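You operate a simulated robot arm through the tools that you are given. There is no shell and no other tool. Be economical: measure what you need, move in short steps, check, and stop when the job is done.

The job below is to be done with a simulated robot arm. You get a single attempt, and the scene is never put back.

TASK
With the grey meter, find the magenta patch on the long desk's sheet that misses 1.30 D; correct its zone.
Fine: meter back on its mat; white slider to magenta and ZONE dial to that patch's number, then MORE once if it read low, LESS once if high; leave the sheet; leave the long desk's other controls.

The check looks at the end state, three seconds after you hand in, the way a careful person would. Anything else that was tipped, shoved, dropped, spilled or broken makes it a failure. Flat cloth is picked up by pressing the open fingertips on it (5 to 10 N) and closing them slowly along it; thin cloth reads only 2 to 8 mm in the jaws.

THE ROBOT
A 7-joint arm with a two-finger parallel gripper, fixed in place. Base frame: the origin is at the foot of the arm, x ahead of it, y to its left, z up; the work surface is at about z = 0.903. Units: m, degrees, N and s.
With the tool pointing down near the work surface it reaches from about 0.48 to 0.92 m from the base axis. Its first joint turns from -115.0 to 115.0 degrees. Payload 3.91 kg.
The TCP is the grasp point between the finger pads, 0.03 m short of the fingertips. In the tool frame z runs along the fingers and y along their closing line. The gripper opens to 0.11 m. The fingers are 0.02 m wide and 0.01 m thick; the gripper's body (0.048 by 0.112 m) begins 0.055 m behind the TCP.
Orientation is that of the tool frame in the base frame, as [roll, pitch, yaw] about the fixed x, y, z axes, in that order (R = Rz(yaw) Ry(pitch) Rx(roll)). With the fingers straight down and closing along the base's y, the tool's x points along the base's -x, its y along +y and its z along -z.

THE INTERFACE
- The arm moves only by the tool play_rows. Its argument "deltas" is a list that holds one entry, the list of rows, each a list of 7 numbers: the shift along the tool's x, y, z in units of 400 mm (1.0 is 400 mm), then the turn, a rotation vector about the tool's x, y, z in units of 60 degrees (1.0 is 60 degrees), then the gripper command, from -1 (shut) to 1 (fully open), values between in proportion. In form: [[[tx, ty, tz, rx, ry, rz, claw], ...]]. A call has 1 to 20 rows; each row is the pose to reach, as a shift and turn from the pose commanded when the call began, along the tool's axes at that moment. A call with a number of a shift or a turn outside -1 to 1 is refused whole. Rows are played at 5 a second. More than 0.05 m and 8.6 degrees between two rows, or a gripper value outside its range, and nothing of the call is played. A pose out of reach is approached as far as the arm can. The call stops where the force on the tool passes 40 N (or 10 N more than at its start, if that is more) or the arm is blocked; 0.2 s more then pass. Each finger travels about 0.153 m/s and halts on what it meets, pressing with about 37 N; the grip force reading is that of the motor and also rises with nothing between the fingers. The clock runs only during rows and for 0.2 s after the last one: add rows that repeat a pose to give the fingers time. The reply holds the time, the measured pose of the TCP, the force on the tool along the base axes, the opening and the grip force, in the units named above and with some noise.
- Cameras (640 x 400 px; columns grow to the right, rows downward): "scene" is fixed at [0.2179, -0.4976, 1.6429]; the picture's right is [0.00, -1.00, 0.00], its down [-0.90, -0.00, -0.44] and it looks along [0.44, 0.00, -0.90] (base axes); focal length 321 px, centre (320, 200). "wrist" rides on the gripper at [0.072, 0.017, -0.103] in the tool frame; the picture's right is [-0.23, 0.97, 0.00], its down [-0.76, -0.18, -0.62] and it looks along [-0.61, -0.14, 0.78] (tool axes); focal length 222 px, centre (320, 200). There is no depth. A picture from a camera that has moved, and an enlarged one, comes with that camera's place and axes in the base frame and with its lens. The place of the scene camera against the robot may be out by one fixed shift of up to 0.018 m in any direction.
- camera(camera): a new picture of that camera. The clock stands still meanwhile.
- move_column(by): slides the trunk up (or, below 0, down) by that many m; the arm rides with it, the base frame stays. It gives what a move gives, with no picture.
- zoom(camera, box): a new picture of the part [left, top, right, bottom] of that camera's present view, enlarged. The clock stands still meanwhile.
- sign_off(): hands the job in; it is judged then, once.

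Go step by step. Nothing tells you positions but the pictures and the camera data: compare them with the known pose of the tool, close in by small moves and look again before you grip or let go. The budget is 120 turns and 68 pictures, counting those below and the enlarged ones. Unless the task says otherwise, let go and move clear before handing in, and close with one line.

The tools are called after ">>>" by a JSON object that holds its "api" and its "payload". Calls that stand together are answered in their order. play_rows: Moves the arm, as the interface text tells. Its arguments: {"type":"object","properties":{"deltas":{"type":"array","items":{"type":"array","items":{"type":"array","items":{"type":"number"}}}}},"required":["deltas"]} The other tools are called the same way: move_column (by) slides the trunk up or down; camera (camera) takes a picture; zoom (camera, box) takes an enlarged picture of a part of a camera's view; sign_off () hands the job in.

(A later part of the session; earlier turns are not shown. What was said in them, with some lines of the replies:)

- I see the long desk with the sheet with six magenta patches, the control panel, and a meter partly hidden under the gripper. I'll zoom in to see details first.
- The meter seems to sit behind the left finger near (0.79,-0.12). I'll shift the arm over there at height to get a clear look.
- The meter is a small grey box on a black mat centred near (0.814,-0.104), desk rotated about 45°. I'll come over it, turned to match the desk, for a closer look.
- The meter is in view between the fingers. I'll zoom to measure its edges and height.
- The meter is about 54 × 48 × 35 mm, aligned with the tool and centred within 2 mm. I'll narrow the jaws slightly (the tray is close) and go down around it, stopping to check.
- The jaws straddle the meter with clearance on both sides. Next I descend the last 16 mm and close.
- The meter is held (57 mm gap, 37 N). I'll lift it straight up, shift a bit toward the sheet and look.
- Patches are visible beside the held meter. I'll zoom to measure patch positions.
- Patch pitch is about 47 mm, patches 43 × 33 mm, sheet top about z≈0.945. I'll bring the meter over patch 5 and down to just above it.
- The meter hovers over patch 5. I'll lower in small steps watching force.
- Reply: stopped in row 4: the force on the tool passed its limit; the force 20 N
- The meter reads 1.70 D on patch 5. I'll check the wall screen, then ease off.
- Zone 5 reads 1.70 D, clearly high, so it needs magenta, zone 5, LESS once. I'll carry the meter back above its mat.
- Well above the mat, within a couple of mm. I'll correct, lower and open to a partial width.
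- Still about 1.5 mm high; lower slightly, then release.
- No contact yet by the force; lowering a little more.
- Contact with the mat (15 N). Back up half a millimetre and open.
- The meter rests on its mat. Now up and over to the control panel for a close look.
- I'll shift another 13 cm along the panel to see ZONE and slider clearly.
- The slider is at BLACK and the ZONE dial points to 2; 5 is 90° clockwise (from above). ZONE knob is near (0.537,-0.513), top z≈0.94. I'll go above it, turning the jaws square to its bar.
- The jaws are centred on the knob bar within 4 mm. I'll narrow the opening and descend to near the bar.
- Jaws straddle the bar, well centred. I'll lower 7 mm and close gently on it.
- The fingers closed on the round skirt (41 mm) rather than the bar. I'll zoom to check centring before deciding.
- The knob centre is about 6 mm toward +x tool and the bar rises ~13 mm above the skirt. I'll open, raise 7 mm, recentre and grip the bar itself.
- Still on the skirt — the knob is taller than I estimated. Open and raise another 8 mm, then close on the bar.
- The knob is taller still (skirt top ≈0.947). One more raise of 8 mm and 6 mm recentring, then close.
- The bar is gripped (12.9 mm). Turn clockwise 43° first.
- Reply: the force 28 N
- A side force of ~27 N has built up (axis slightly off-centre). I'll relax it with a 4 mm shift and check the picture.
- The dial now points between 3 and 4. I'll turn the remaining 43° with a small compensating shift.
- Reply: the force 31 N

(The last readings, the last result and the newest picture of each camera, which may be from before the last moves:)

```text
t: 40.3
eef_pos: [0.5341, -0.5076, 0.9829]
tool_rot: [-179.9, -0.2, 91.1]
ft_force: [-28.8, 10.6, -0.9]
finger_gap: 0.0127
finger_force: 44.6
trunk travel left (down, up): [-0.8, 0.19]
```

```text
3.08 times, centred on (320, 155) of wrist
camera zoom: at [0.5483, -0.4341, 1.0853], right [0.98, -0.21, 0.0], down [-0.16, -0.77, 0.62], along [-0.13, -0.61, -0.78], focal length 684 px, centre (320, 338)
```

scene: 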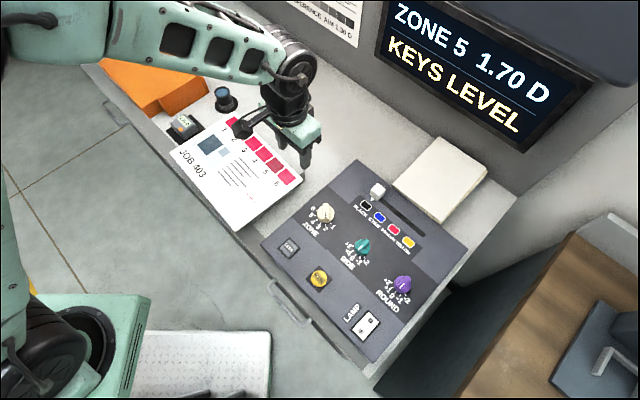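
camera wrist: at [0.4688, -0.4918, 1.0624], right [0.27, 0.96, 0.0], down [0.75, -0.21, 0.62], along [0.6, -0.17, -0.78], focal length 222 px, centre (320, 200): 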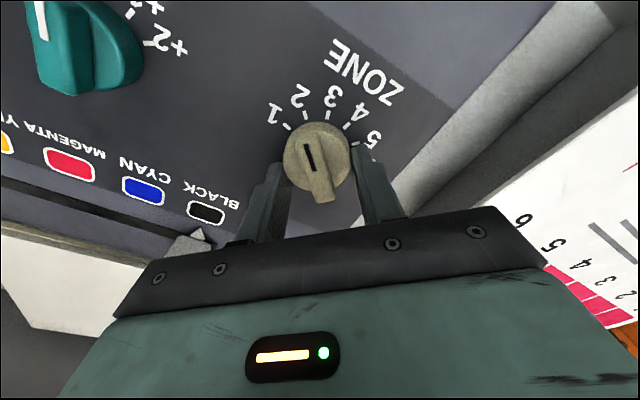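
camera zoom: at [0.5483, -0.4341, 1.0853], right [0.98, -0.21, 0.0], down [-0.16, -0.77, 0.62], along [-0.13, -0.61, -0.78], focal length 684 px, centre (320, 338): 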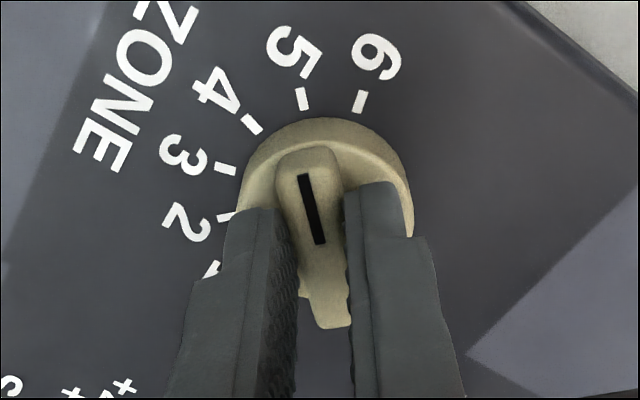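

Tick 5 is ~4° further clockwise of the pointer than tick 2 was initially; turn 4° more and relax the side force.

>>> {"api": "play_rows", "payload": {"deltas": [[[0.002, -0.005, 0, 0, 0, 0.035, -0.9], [0.004, -0.01, 0, 0, 0, 0.067, -0.9], [0.004, -0.01, 0, 0, 0, 0.067, -0.9]]]}}

>>> {"api": "zoom", "payload": {"camera": "wrist", "box": [240, 90, 400, 220]}}

```text
t: 41.1
eef_pos: [0.5337, -0.5074, 0.984]
tool_rot: [179.9, 0.1, 87.4]
ft_force: [-6.4, -0.3, -5.8]
finger_gap: 0.0128
finger_force: 45.1
trunk travel left (down, up): [-0.8, 0.19]
```

```text
3.08 times, centred on (320, 155) of wrist
camera zoom: at [0.5528, -0.4348, 1.0852], right [0.96, -0.27, 0.0], down [-0.21, -0.75, 0.62], along [-0.17, -0.6, -0.78], focal length 684 px, centre (320, 338)
```

zoom: 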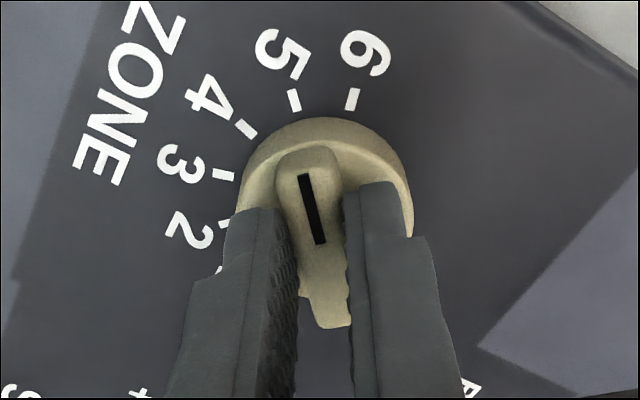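

Pointer now matches tick 5. Open and lift, then check.

>>> {"api": "play_rows", "payload": {"deltas": [[[0, 0, 0, 0, 0, 0, -0.5], [0, 0, 0, 0, 0, 0, -0.3], [0, 0, -0.03, 0, 0, 0, -0.3], [0, 0, -0.12, 0, 0, 0, -0.3], [0, 0, -0.22, 0, 0, 0, -0.3], [0, 0, -0.3, 0, 0, 0, -0.3], [0, 0, -0.3, 0, 0, 0, -0.3]]]}}

>>> {"api": "camera", "payload": {"camera": "wrist"}}

>>> {"api": "zoom", "payload": {"camera": "scene", "box": [270, 160, 440, 270]}}

```text
t: 42.7
eef_pos: [0.5314, -0.5058, 1.1025]
tool_rot: [180.0, -0.1, 87.4]
ft_force: [-0.1, -0.5, -1.2]
finger_gap: 0.0383
finger_force: 0.1
trunk travel left (down, up): [-0.8, 0.19]
```

```text
26 pictures are left
camera wrist: at [0.5504, -0.4333, 1.2052], right [0.96, -0.27, 0.0], down [-0.21, -0.75, 0.62], along [-0.17, -0.6, -0.78], focal length 222 px, centre (320, 200)
```

wrist: 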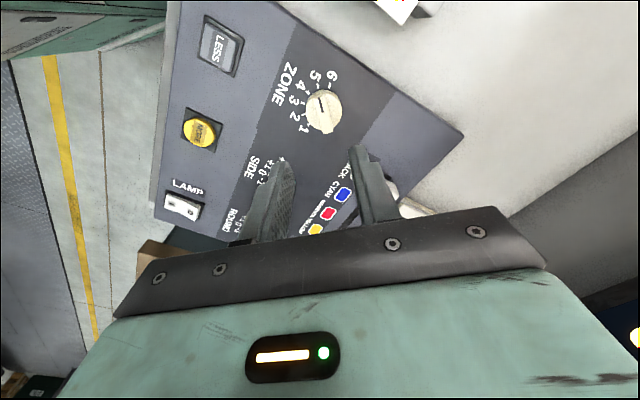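

```text
3.64 times, centred on (355, 215) of scene
camera zoom: at [0.2179, -0.4976, 1.6429], right [0.0, -1.0, 0.0], down [-0.9, 0.0, -0.44], along [0.44, 0.0, -0.9], focal length 1166 px, centre (193, 146)
```

zoom: 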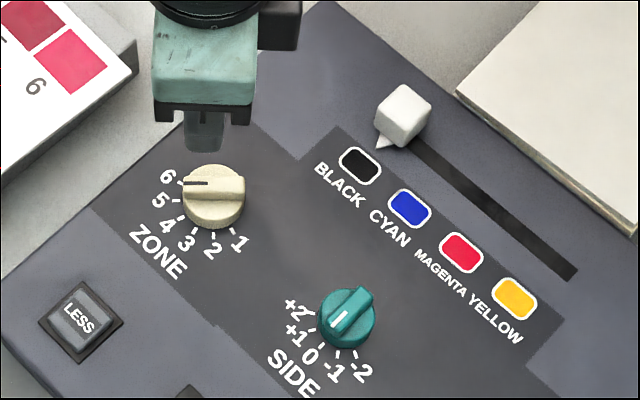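

The pointer turned exactly 90°; allowing for parallax it points at 5. One close check from above.

>>> {"api": "zoom", "payload": {"camera": "wrist", "box": [170, 10, 390, 150]}}

```text
2.86 times, centred on (280, 80) of wrist
camera zoom: at [0.5504, -0.4333, 1.2052], right [0.96, -0.27, 0.0], down [-0.21, -0.75, 0.62], along [-0.17, -0.6, -0.78], focal length 635 px, centre (434, 543)
```

zoom: 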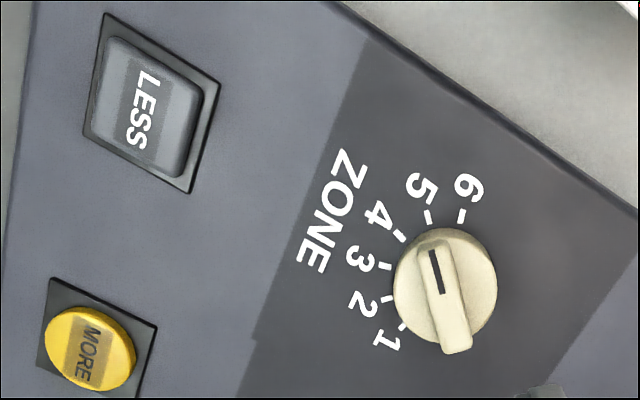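

ZONE is on 5. Next the slider, near (0.591,-0.645); it must move 90 mm toward YELLOW's side to MAGENTA. I'll move above it with jaws along the track.

>>> {"api": "play_rows", "payload": {"deltas": [[[-0.043, 0.02, 0.016, 0, 0, -0.1, 0], [-0.085, 0.041, 0.033, 0, 0, -0.2, 0], [-0.128, 0.062, 0.049, 0, 0, -0.3, 0], [-0.17, 0.082, 0.065, 0, 0, -0.4, 0], [-0.213, 0.103, 0.081, 0, 0, -0.5, 0], [-0.256, 0.123, 0.098, 0, 0, -0.6, 0], [-0.298, 0.144, 0.114, 0, 0, -0.7, 0], [-0.341, 0.1646, 0.13, 0, 0, -0.793, 0], [-0.341, 0.1646, 0.13, 0, 0, -0.793, 0]]]}}

>>> {"api": "camera", "payload": {"camera": "wrist"}}

```text
t: 44.7
eef_pos: [0.5912, -0.6455, 1.0521]
tool_rot: [-180.0, 0.0, 135.2]
ft_force: [0.5, -0.4, 0.1]
finger_gap: 0.055
finger_force: 0.0
trunk travel left (down, up): [-0.8, 0.19]
```

```text
23 pictures are left
camera wrist: at [0.5522, -0.5816, 1.1545], right [0.85, 0.53, 0.0], down [0.41, -0.66, 0.62], along [0.33, -0.53, -0.78], focal length 222 px, centre (320, 200)
```

wrist: 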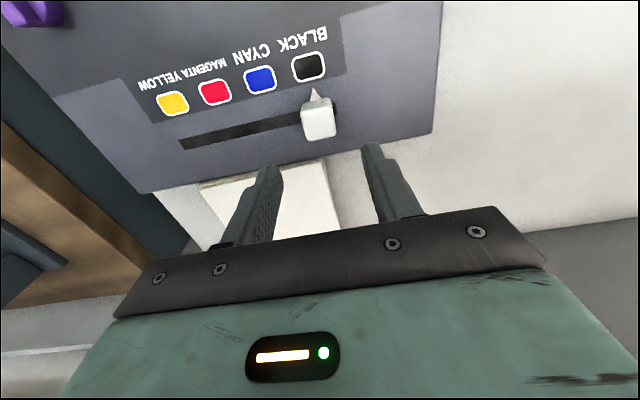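

Cap is centred in y and 5 mm off in x, mid-height z≈0.958, panel ≈0.936. Descend partway and check.

>>> {"api": "play_rows", "payload": {"deltas": [[[0.012, 0, 0.05, 0, 0, 0, 0], [0.012, 0, 0.11, 0, 0, 0, 0], [0.012, 0, 0.155, 0, 0, 0, 0], [0.012, 0, 0.175, 0, 0, 0, 0], [0.012, 0, 0.175, 0, 0, 0, 0]]]}}

>>> {"api": "zoom", "payload": {"camera": "wrist", "box": [220, 70, 420, 220]}}

```text
t: 45.9
eef_pos: [0.5904, -0.6421, 0.9821]
tool_rot: [179.9, 0.0, 135.0]
ft_force: [-1.1, -0.2, -0.3]
finger_gap: 0.0549
finger_force: 0.1
trunk travel left (down, up): [-0.8, 0.19]
```

```text
2.67 times, centred on (320, 145) of wrist
camera zoom: at [0.5495, -0.5783, 1.0839], right [0.85, 0.53, 0.0], down [0.41, -0.66, 0.62], along [0.33, -0.53, -0.78], focal length 592 px, centre (320, 347)
```

zoom: 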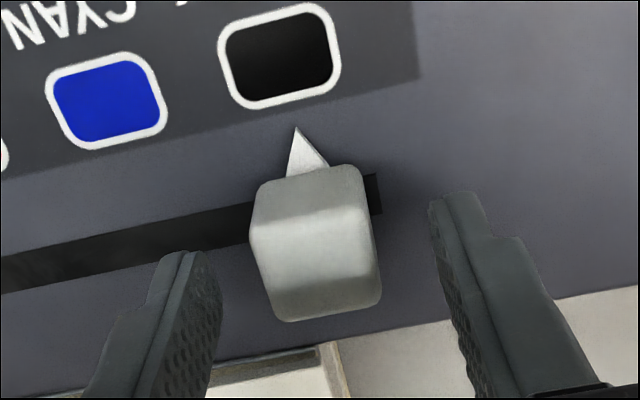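

Cap is between the tips. Lower 7 mm and close.

>>> {"api": "play_rows", "payload": {"deltas": [[[0, 0, 0.009, 0, 0, 0, 0], [0, 0, 0.017, 0, 0, 0, 0], [0, 0, 0.017, 0, 0, 0, -0.25], [0, 0, 0.017, 0, 0, 0, -0.45], [0, 0, 0.017, 0, 0, 0, -0.65], [0, 0, 0.017, 0, 0, 0, -0.65]]]}}

```text
t: 47.3
eef_pos: [0.5892, -0.6413, 0.9751]
tool_rot: [-180.0, 0.0, 135.0]
ft_force: [-2.2, -1.4, -1.9]
finger_gap: 0.0277
finger_force: 44.6
trunk travel left (down, up): [-0.8, 0.19]
```

Cap gripped (28 mm). Slide 90 mm toward MAGENTA.

>>> {"api": "play_rows", "payload": {"deltas": [[[0, -0.03, 0, 0, 0, 0, -0.65], [0, -0.06, 0, 0, 0, 0, -0.65], [0, -0.09, 0, 0, 0, 0, -0.65], [0, -0.12, 0, 0, 0, 0, -0.65], [0, -0.15, 0, 0, 0, 0, -0.65], [0, -0.18, 0, 0, 0, 0, -0.65], [0, -0.205, 0, 0, 0, 0, -0.65], [0, -0.224, 0, 0, 0, 0, -0.65], [0, -0.224, 0, 0, 0, 0, -0.65]]]}}

>>> {"api": "camera", "payload": {"camera": "wrist"}}

```text
t: 49.3
eef_pos: [0.5258, -0.7046, 0.9758]
tool_rot: [-179.8, 0.3, 135.0]
ft_force: [10.2, -12.2, 13.1]
finger_gap: 0.0278
finger_force: 45.4
trunk travel left (down, up): [-0.8, 0.19]
```

```text
21 pictures are left
camera wrist: at [0.4852, -0.641, 1.077], right [0.85, 0.53, 0.0], down [0.41, -0.66, 0.63], along [0.33, -0.53, -0.78], focal length 222 px, centre (320, 200)
```

wrist: 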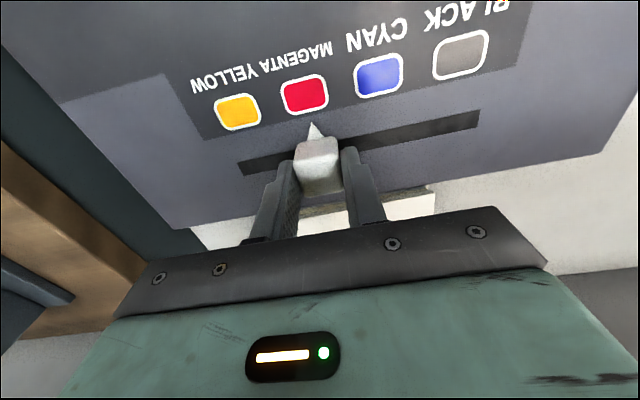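

The pointer sits under MAGENTA. Release, lift and verify.

>>> {"api": "play_rows", "payload": {"deltas": [[[0, 0, 0, 0, 0, 0, -0.3], [0, 0, 0, 0, 0, 0, -0.05], [0, 0, 0, 0, 0, 0, -0.05], [0, 0, -0.06, 0, 0, 0, -0.05], [0, 0, -0.16, 0, 0, 0, -0.05], [0, 0, -0.26, 0, 0, 0, -0.05], [0, 0, -0.3, 0, 0, 0, -0.05], [0, 0, -0.3, 0, 0, 0, -0.05]]]}}

>>> {"api": "zoom", "payload": {"camera": "wrist", "box": [200, 20, 420, 180]}}

>>> {"api": "camera", "payload": {"camera": "scene"}}

```text
t: 51.1
eef_pos: [0.5255, -0.7035, 1.0955]
tool_rot: [-180.0, 0.0, 135.0]
ft_force: [-0.2, 0.3, 0.3]
finger_gap: 0.0523
finger_force: 0.1
trunk travel left (down, up): [-0.8, 0.19]
```

```text
2.50 times, centred on (310, 100) of wrist
camera zoom: at [0.4851, -0.6393, 1.1976], right [0.85, 0.53, 0.0], down [0.41, -0.66, 0.62], along [0.33, -0.53, -0.78], focal length 555 px, centre (345, 450)
```

zoom: 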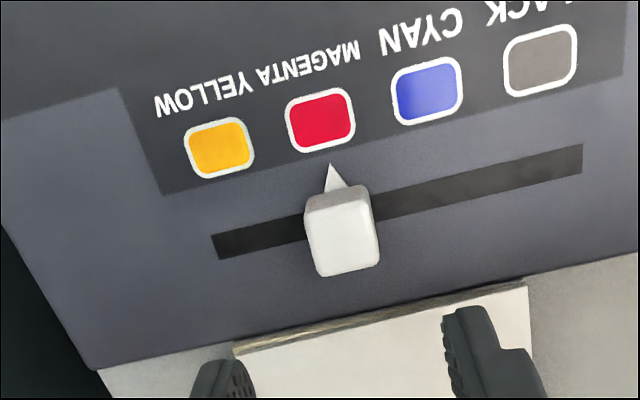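

```text
19 pictures are left
```

scene: 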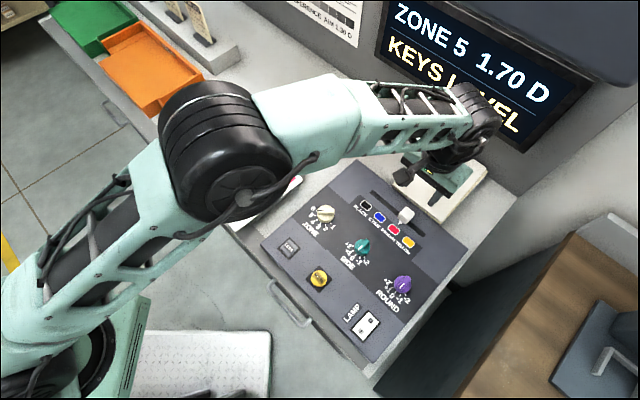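

Slider confirmed at MAGENTA. Now the LESS key near (0.454,-0.427): move above it with the jaws shut.

>>> {"api": "play_rows", "payload": {"deltas": [[[0.077, 0.045, 0, 0, 0, 0, -0.5], [0.154, 0.09, 0, 0, 0, 0, -1], [0.231, 0.136, 0, 0, 0, 0, -1], [0.308, 0.181, 0, 0, 0, 0, -1], [0.385, 0.227, 0, 0, 0, 0, -1], [0.462, 0.272, 0, 0, 0, 0, -1], [0.539, 0.318, 0.04, 0, 0, 0, -1], [0.616, 0.363, 0.09, 0, 0, 0, -1], [0.616, 0.363, 0.09, 0, 0, 0, -1]]]}}

>>> {"api": "camera", "payload": {"camera": "wrist"}}

```text
t: 53.1
eef_pos: [0.455, -0.4273, 1.0576]
tool_rot: [180.0, 0.1, 134.9]
ft_force: [0.1, -1.1, -0.7]
finger_gap: 0.0002
finger_force: 36.9
trunk travel left (down, up): [-0.8, 0.19]
```

```text
18 pictures are left
camera wrist: at [0.4134, -0.3629, 1.161], right [0.85, 0.53, 0.0], down [0.41, -0.66, 0.62], along [0.33, -0.53, -0.78], focal length 222 px, centre (320, 200)
```

wrist: 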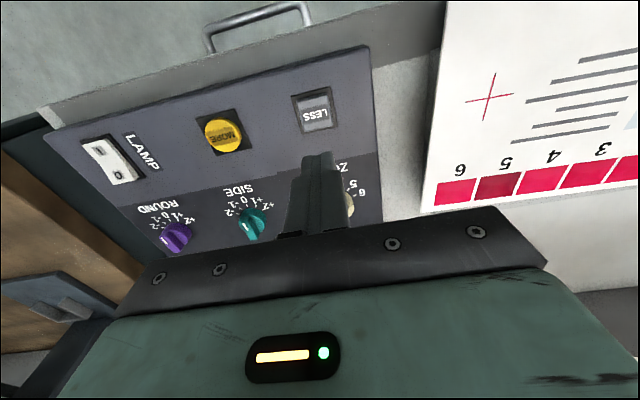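

LESS is almost directly under the tips, top z≈0.93. Descend to ~10 mm above it and check.

>>> {"api": "play_rows", "payload": {"deltas": [[[0.008, -0.008, 0.07, 0, 0, 0, -1], [0.008, -0.008, 0.14, 0, 0, 0, -1], [0.008, -0.008, 0.19, 0, 0, 0, -1], [0.008, -0.008, 0.21, 0, 0, 0, -1], [0.008, -0.008, 0.21, 0, 0, 0, -1]]]}}

>>> {"api": "camera", "payload": {"camera": "wrist"}}

>>> {"api": "zoom", "payload": {"camera": "scene", "box": [230, 200, 350, 290]}}

```text
t: 54.3
eef_pos: [0.4494, -0.4298, 0.9757]
tool_rot: [-180.0, 0.0, 135.0]
ft_force: [0.1, 0.3, 0.5]
finger_gap: 0.0002
finger_force: 37.2
trunk travel left (down, up): [-0.8, 0.19]
```

```text
17 pictures are left
camera wrist: at [0.4092, -0.3658, 1.078], right [0.85, 0.53, 0.0], down [0.41, -0.66, 0.62], along [0.33, -0.53, -0.78], focal length 222 px, centre (320, 200)
```

wrist: 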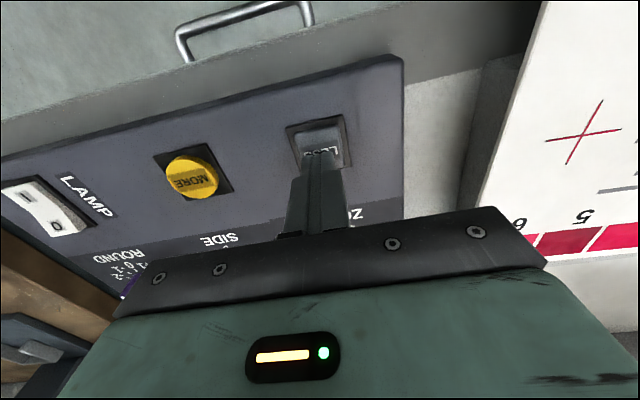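

```text
4.44 times, centred on (290, 245) of scene
camera zoom: at [0.2179, -0.4976, 1.6429], right [0.0, -1.0, 0.0], down [-0.9, 0.0, -0.44], along [0.44, 0.0, -0.9], focal length 1426 px, centre (453, 0)
```

zoom: 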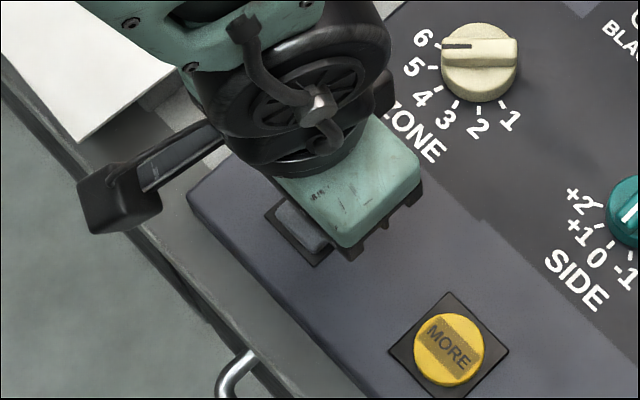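

Shift 6 mm to centre on the key, and lower to near contact.

>>> {"api": "play_rows", "payload": {"deltas": [[[0.015, 0.003, 0, 0, 0, 0, -1], [0.015, 0.003, 0.01, 0, 0, 0, -1], [0.015, 0.003, 0.02, 0, 0, 0, -1], [0.015, 0.003, 0.025, 0, 0, 0, -1], [0.015, 0.003, 0.025, 0, 0, 0, -1]]]}}

>>> {"api": "camera", "payload": {"camera": "wrist"}}

```text
t: 55.5
eef_pos: [0.4448, -0.4247, 0.9645]
tool_rot: [-179.9, 0.0, 134.9]
ft_force: [-0.4, -0.2, 4.5]
finger_gap: 0.0
finger_force: 37.3
trunk travel left (down, up): [-0.8, 0.19]
```

```text
15 pictures are left
camera wrist: at [0.4054, -0.3603, 1.0661], right [0.85, 0.53, 0.0], down [0.41, -0.66, 0.62], along [0.33, -0.53, -0.78], focal length 222 px, centre (320, 200)
```

wrist: 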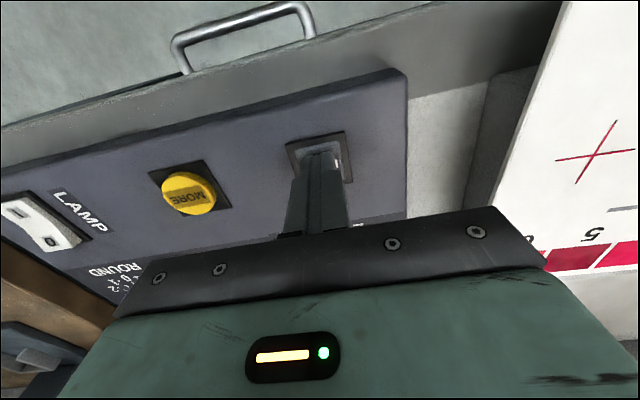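

Contact with the key at 4.5 N. Check whether the press has registered on the screen.

>>> {"api": "zoom", "payload": {"camera": "scene", "box": [360, 0, 600, 150]}}

```text
2.67 times, centred on (480, 75) of scene
camera zoom: at [0.2179, -0.4976, 1.6429], right [0.0, -1.0, 0.0], down [-0.9, 0.0, -0.44], along [0.44, 0.0, -0.9], focal length 855 px, centre (-107, 533)
```

zoom: 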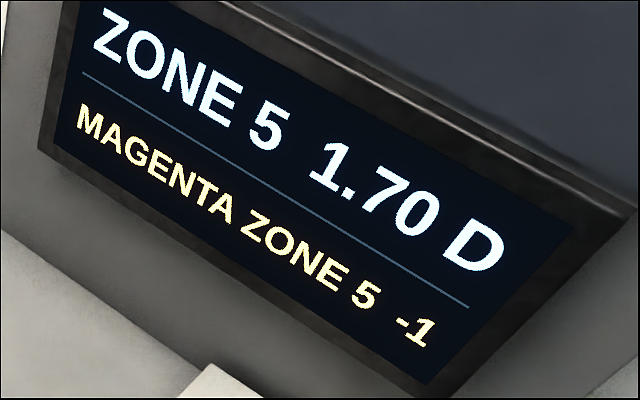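

The press registered once: "MAGENTA ZONE 5 -1". Lift straight off and check everything.

>>> {"api": "play_rows", "payload": {"deltas": [[[0, 0, -0.06, 0, 0, 0, -1], [0, 0, -0.15, 0, 0, 0, -1], [0, 0, -0.25, 0, 0, 0, -1], [0, 0, -0.35, 0, 0, 0, -1], [0.08, 0, -0.42, 0, 0, 0, -1], [0.16, 0, -0.48, 0, 0, 0, -1], [0.16, 0, -0.48, 0, 0, 0, -1]]]}}

>>> {"api": "camera", "payload": {"camera": "scene"}}

>>> {"api": "camera", "payload": {"camera": "wrist"}}

```text
t: 57.1
eef_pos: [0.3993, -0.3812, 1.159]
tool_rot: [179.9, -0.1, 134.9]
ft_force: [-0.3, 0.9, -0.3]
finger_gap: 0.0
finger_force: 37.0
trunk travel left (down, up): [-0.8, 0.19]
```

```text
13 pictures are left
```

scene: 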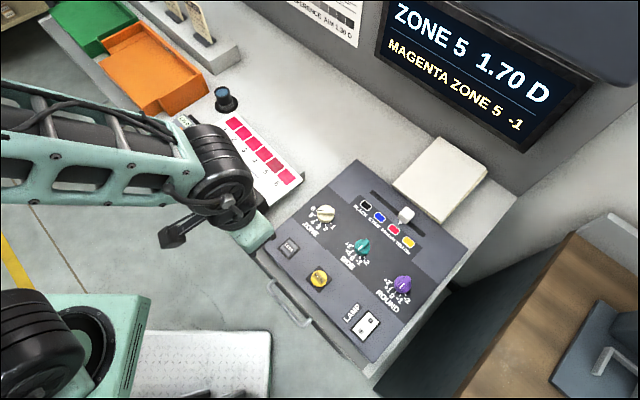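

```text
12 pictures are left
camera wrist: at [0.3588, -0.3168, 1.2612], right [0.85, 0.53, 0.0], down [0.41, -0.66, 0.62], along [0.33, -0.53, -0.78], focal length 222 px, centre (320, 200)
```

wrist: 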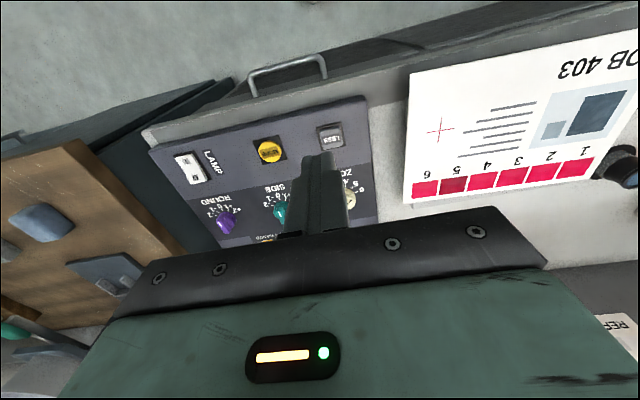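

The screen still shows MAGENTA ZONE 5 -1. The sheet looks undisturbed, the meter is on its mat, and the arm is clear, so I'm handing in.

>>> {"api": "sign_off", "payload": {}}

```text
The job is handed in.
```

Patch 5 read 1.70 D against the 1.30 D aim, so it was high. I set the slider to magenta and the ZONE dial to 5, then pressed LESS once; the screen shows "MAGENTA ZONE 5 -1". The meter is back on its mat. I measured only patch 5 with the meter; it was visibly darker than the other five, which looked alike.
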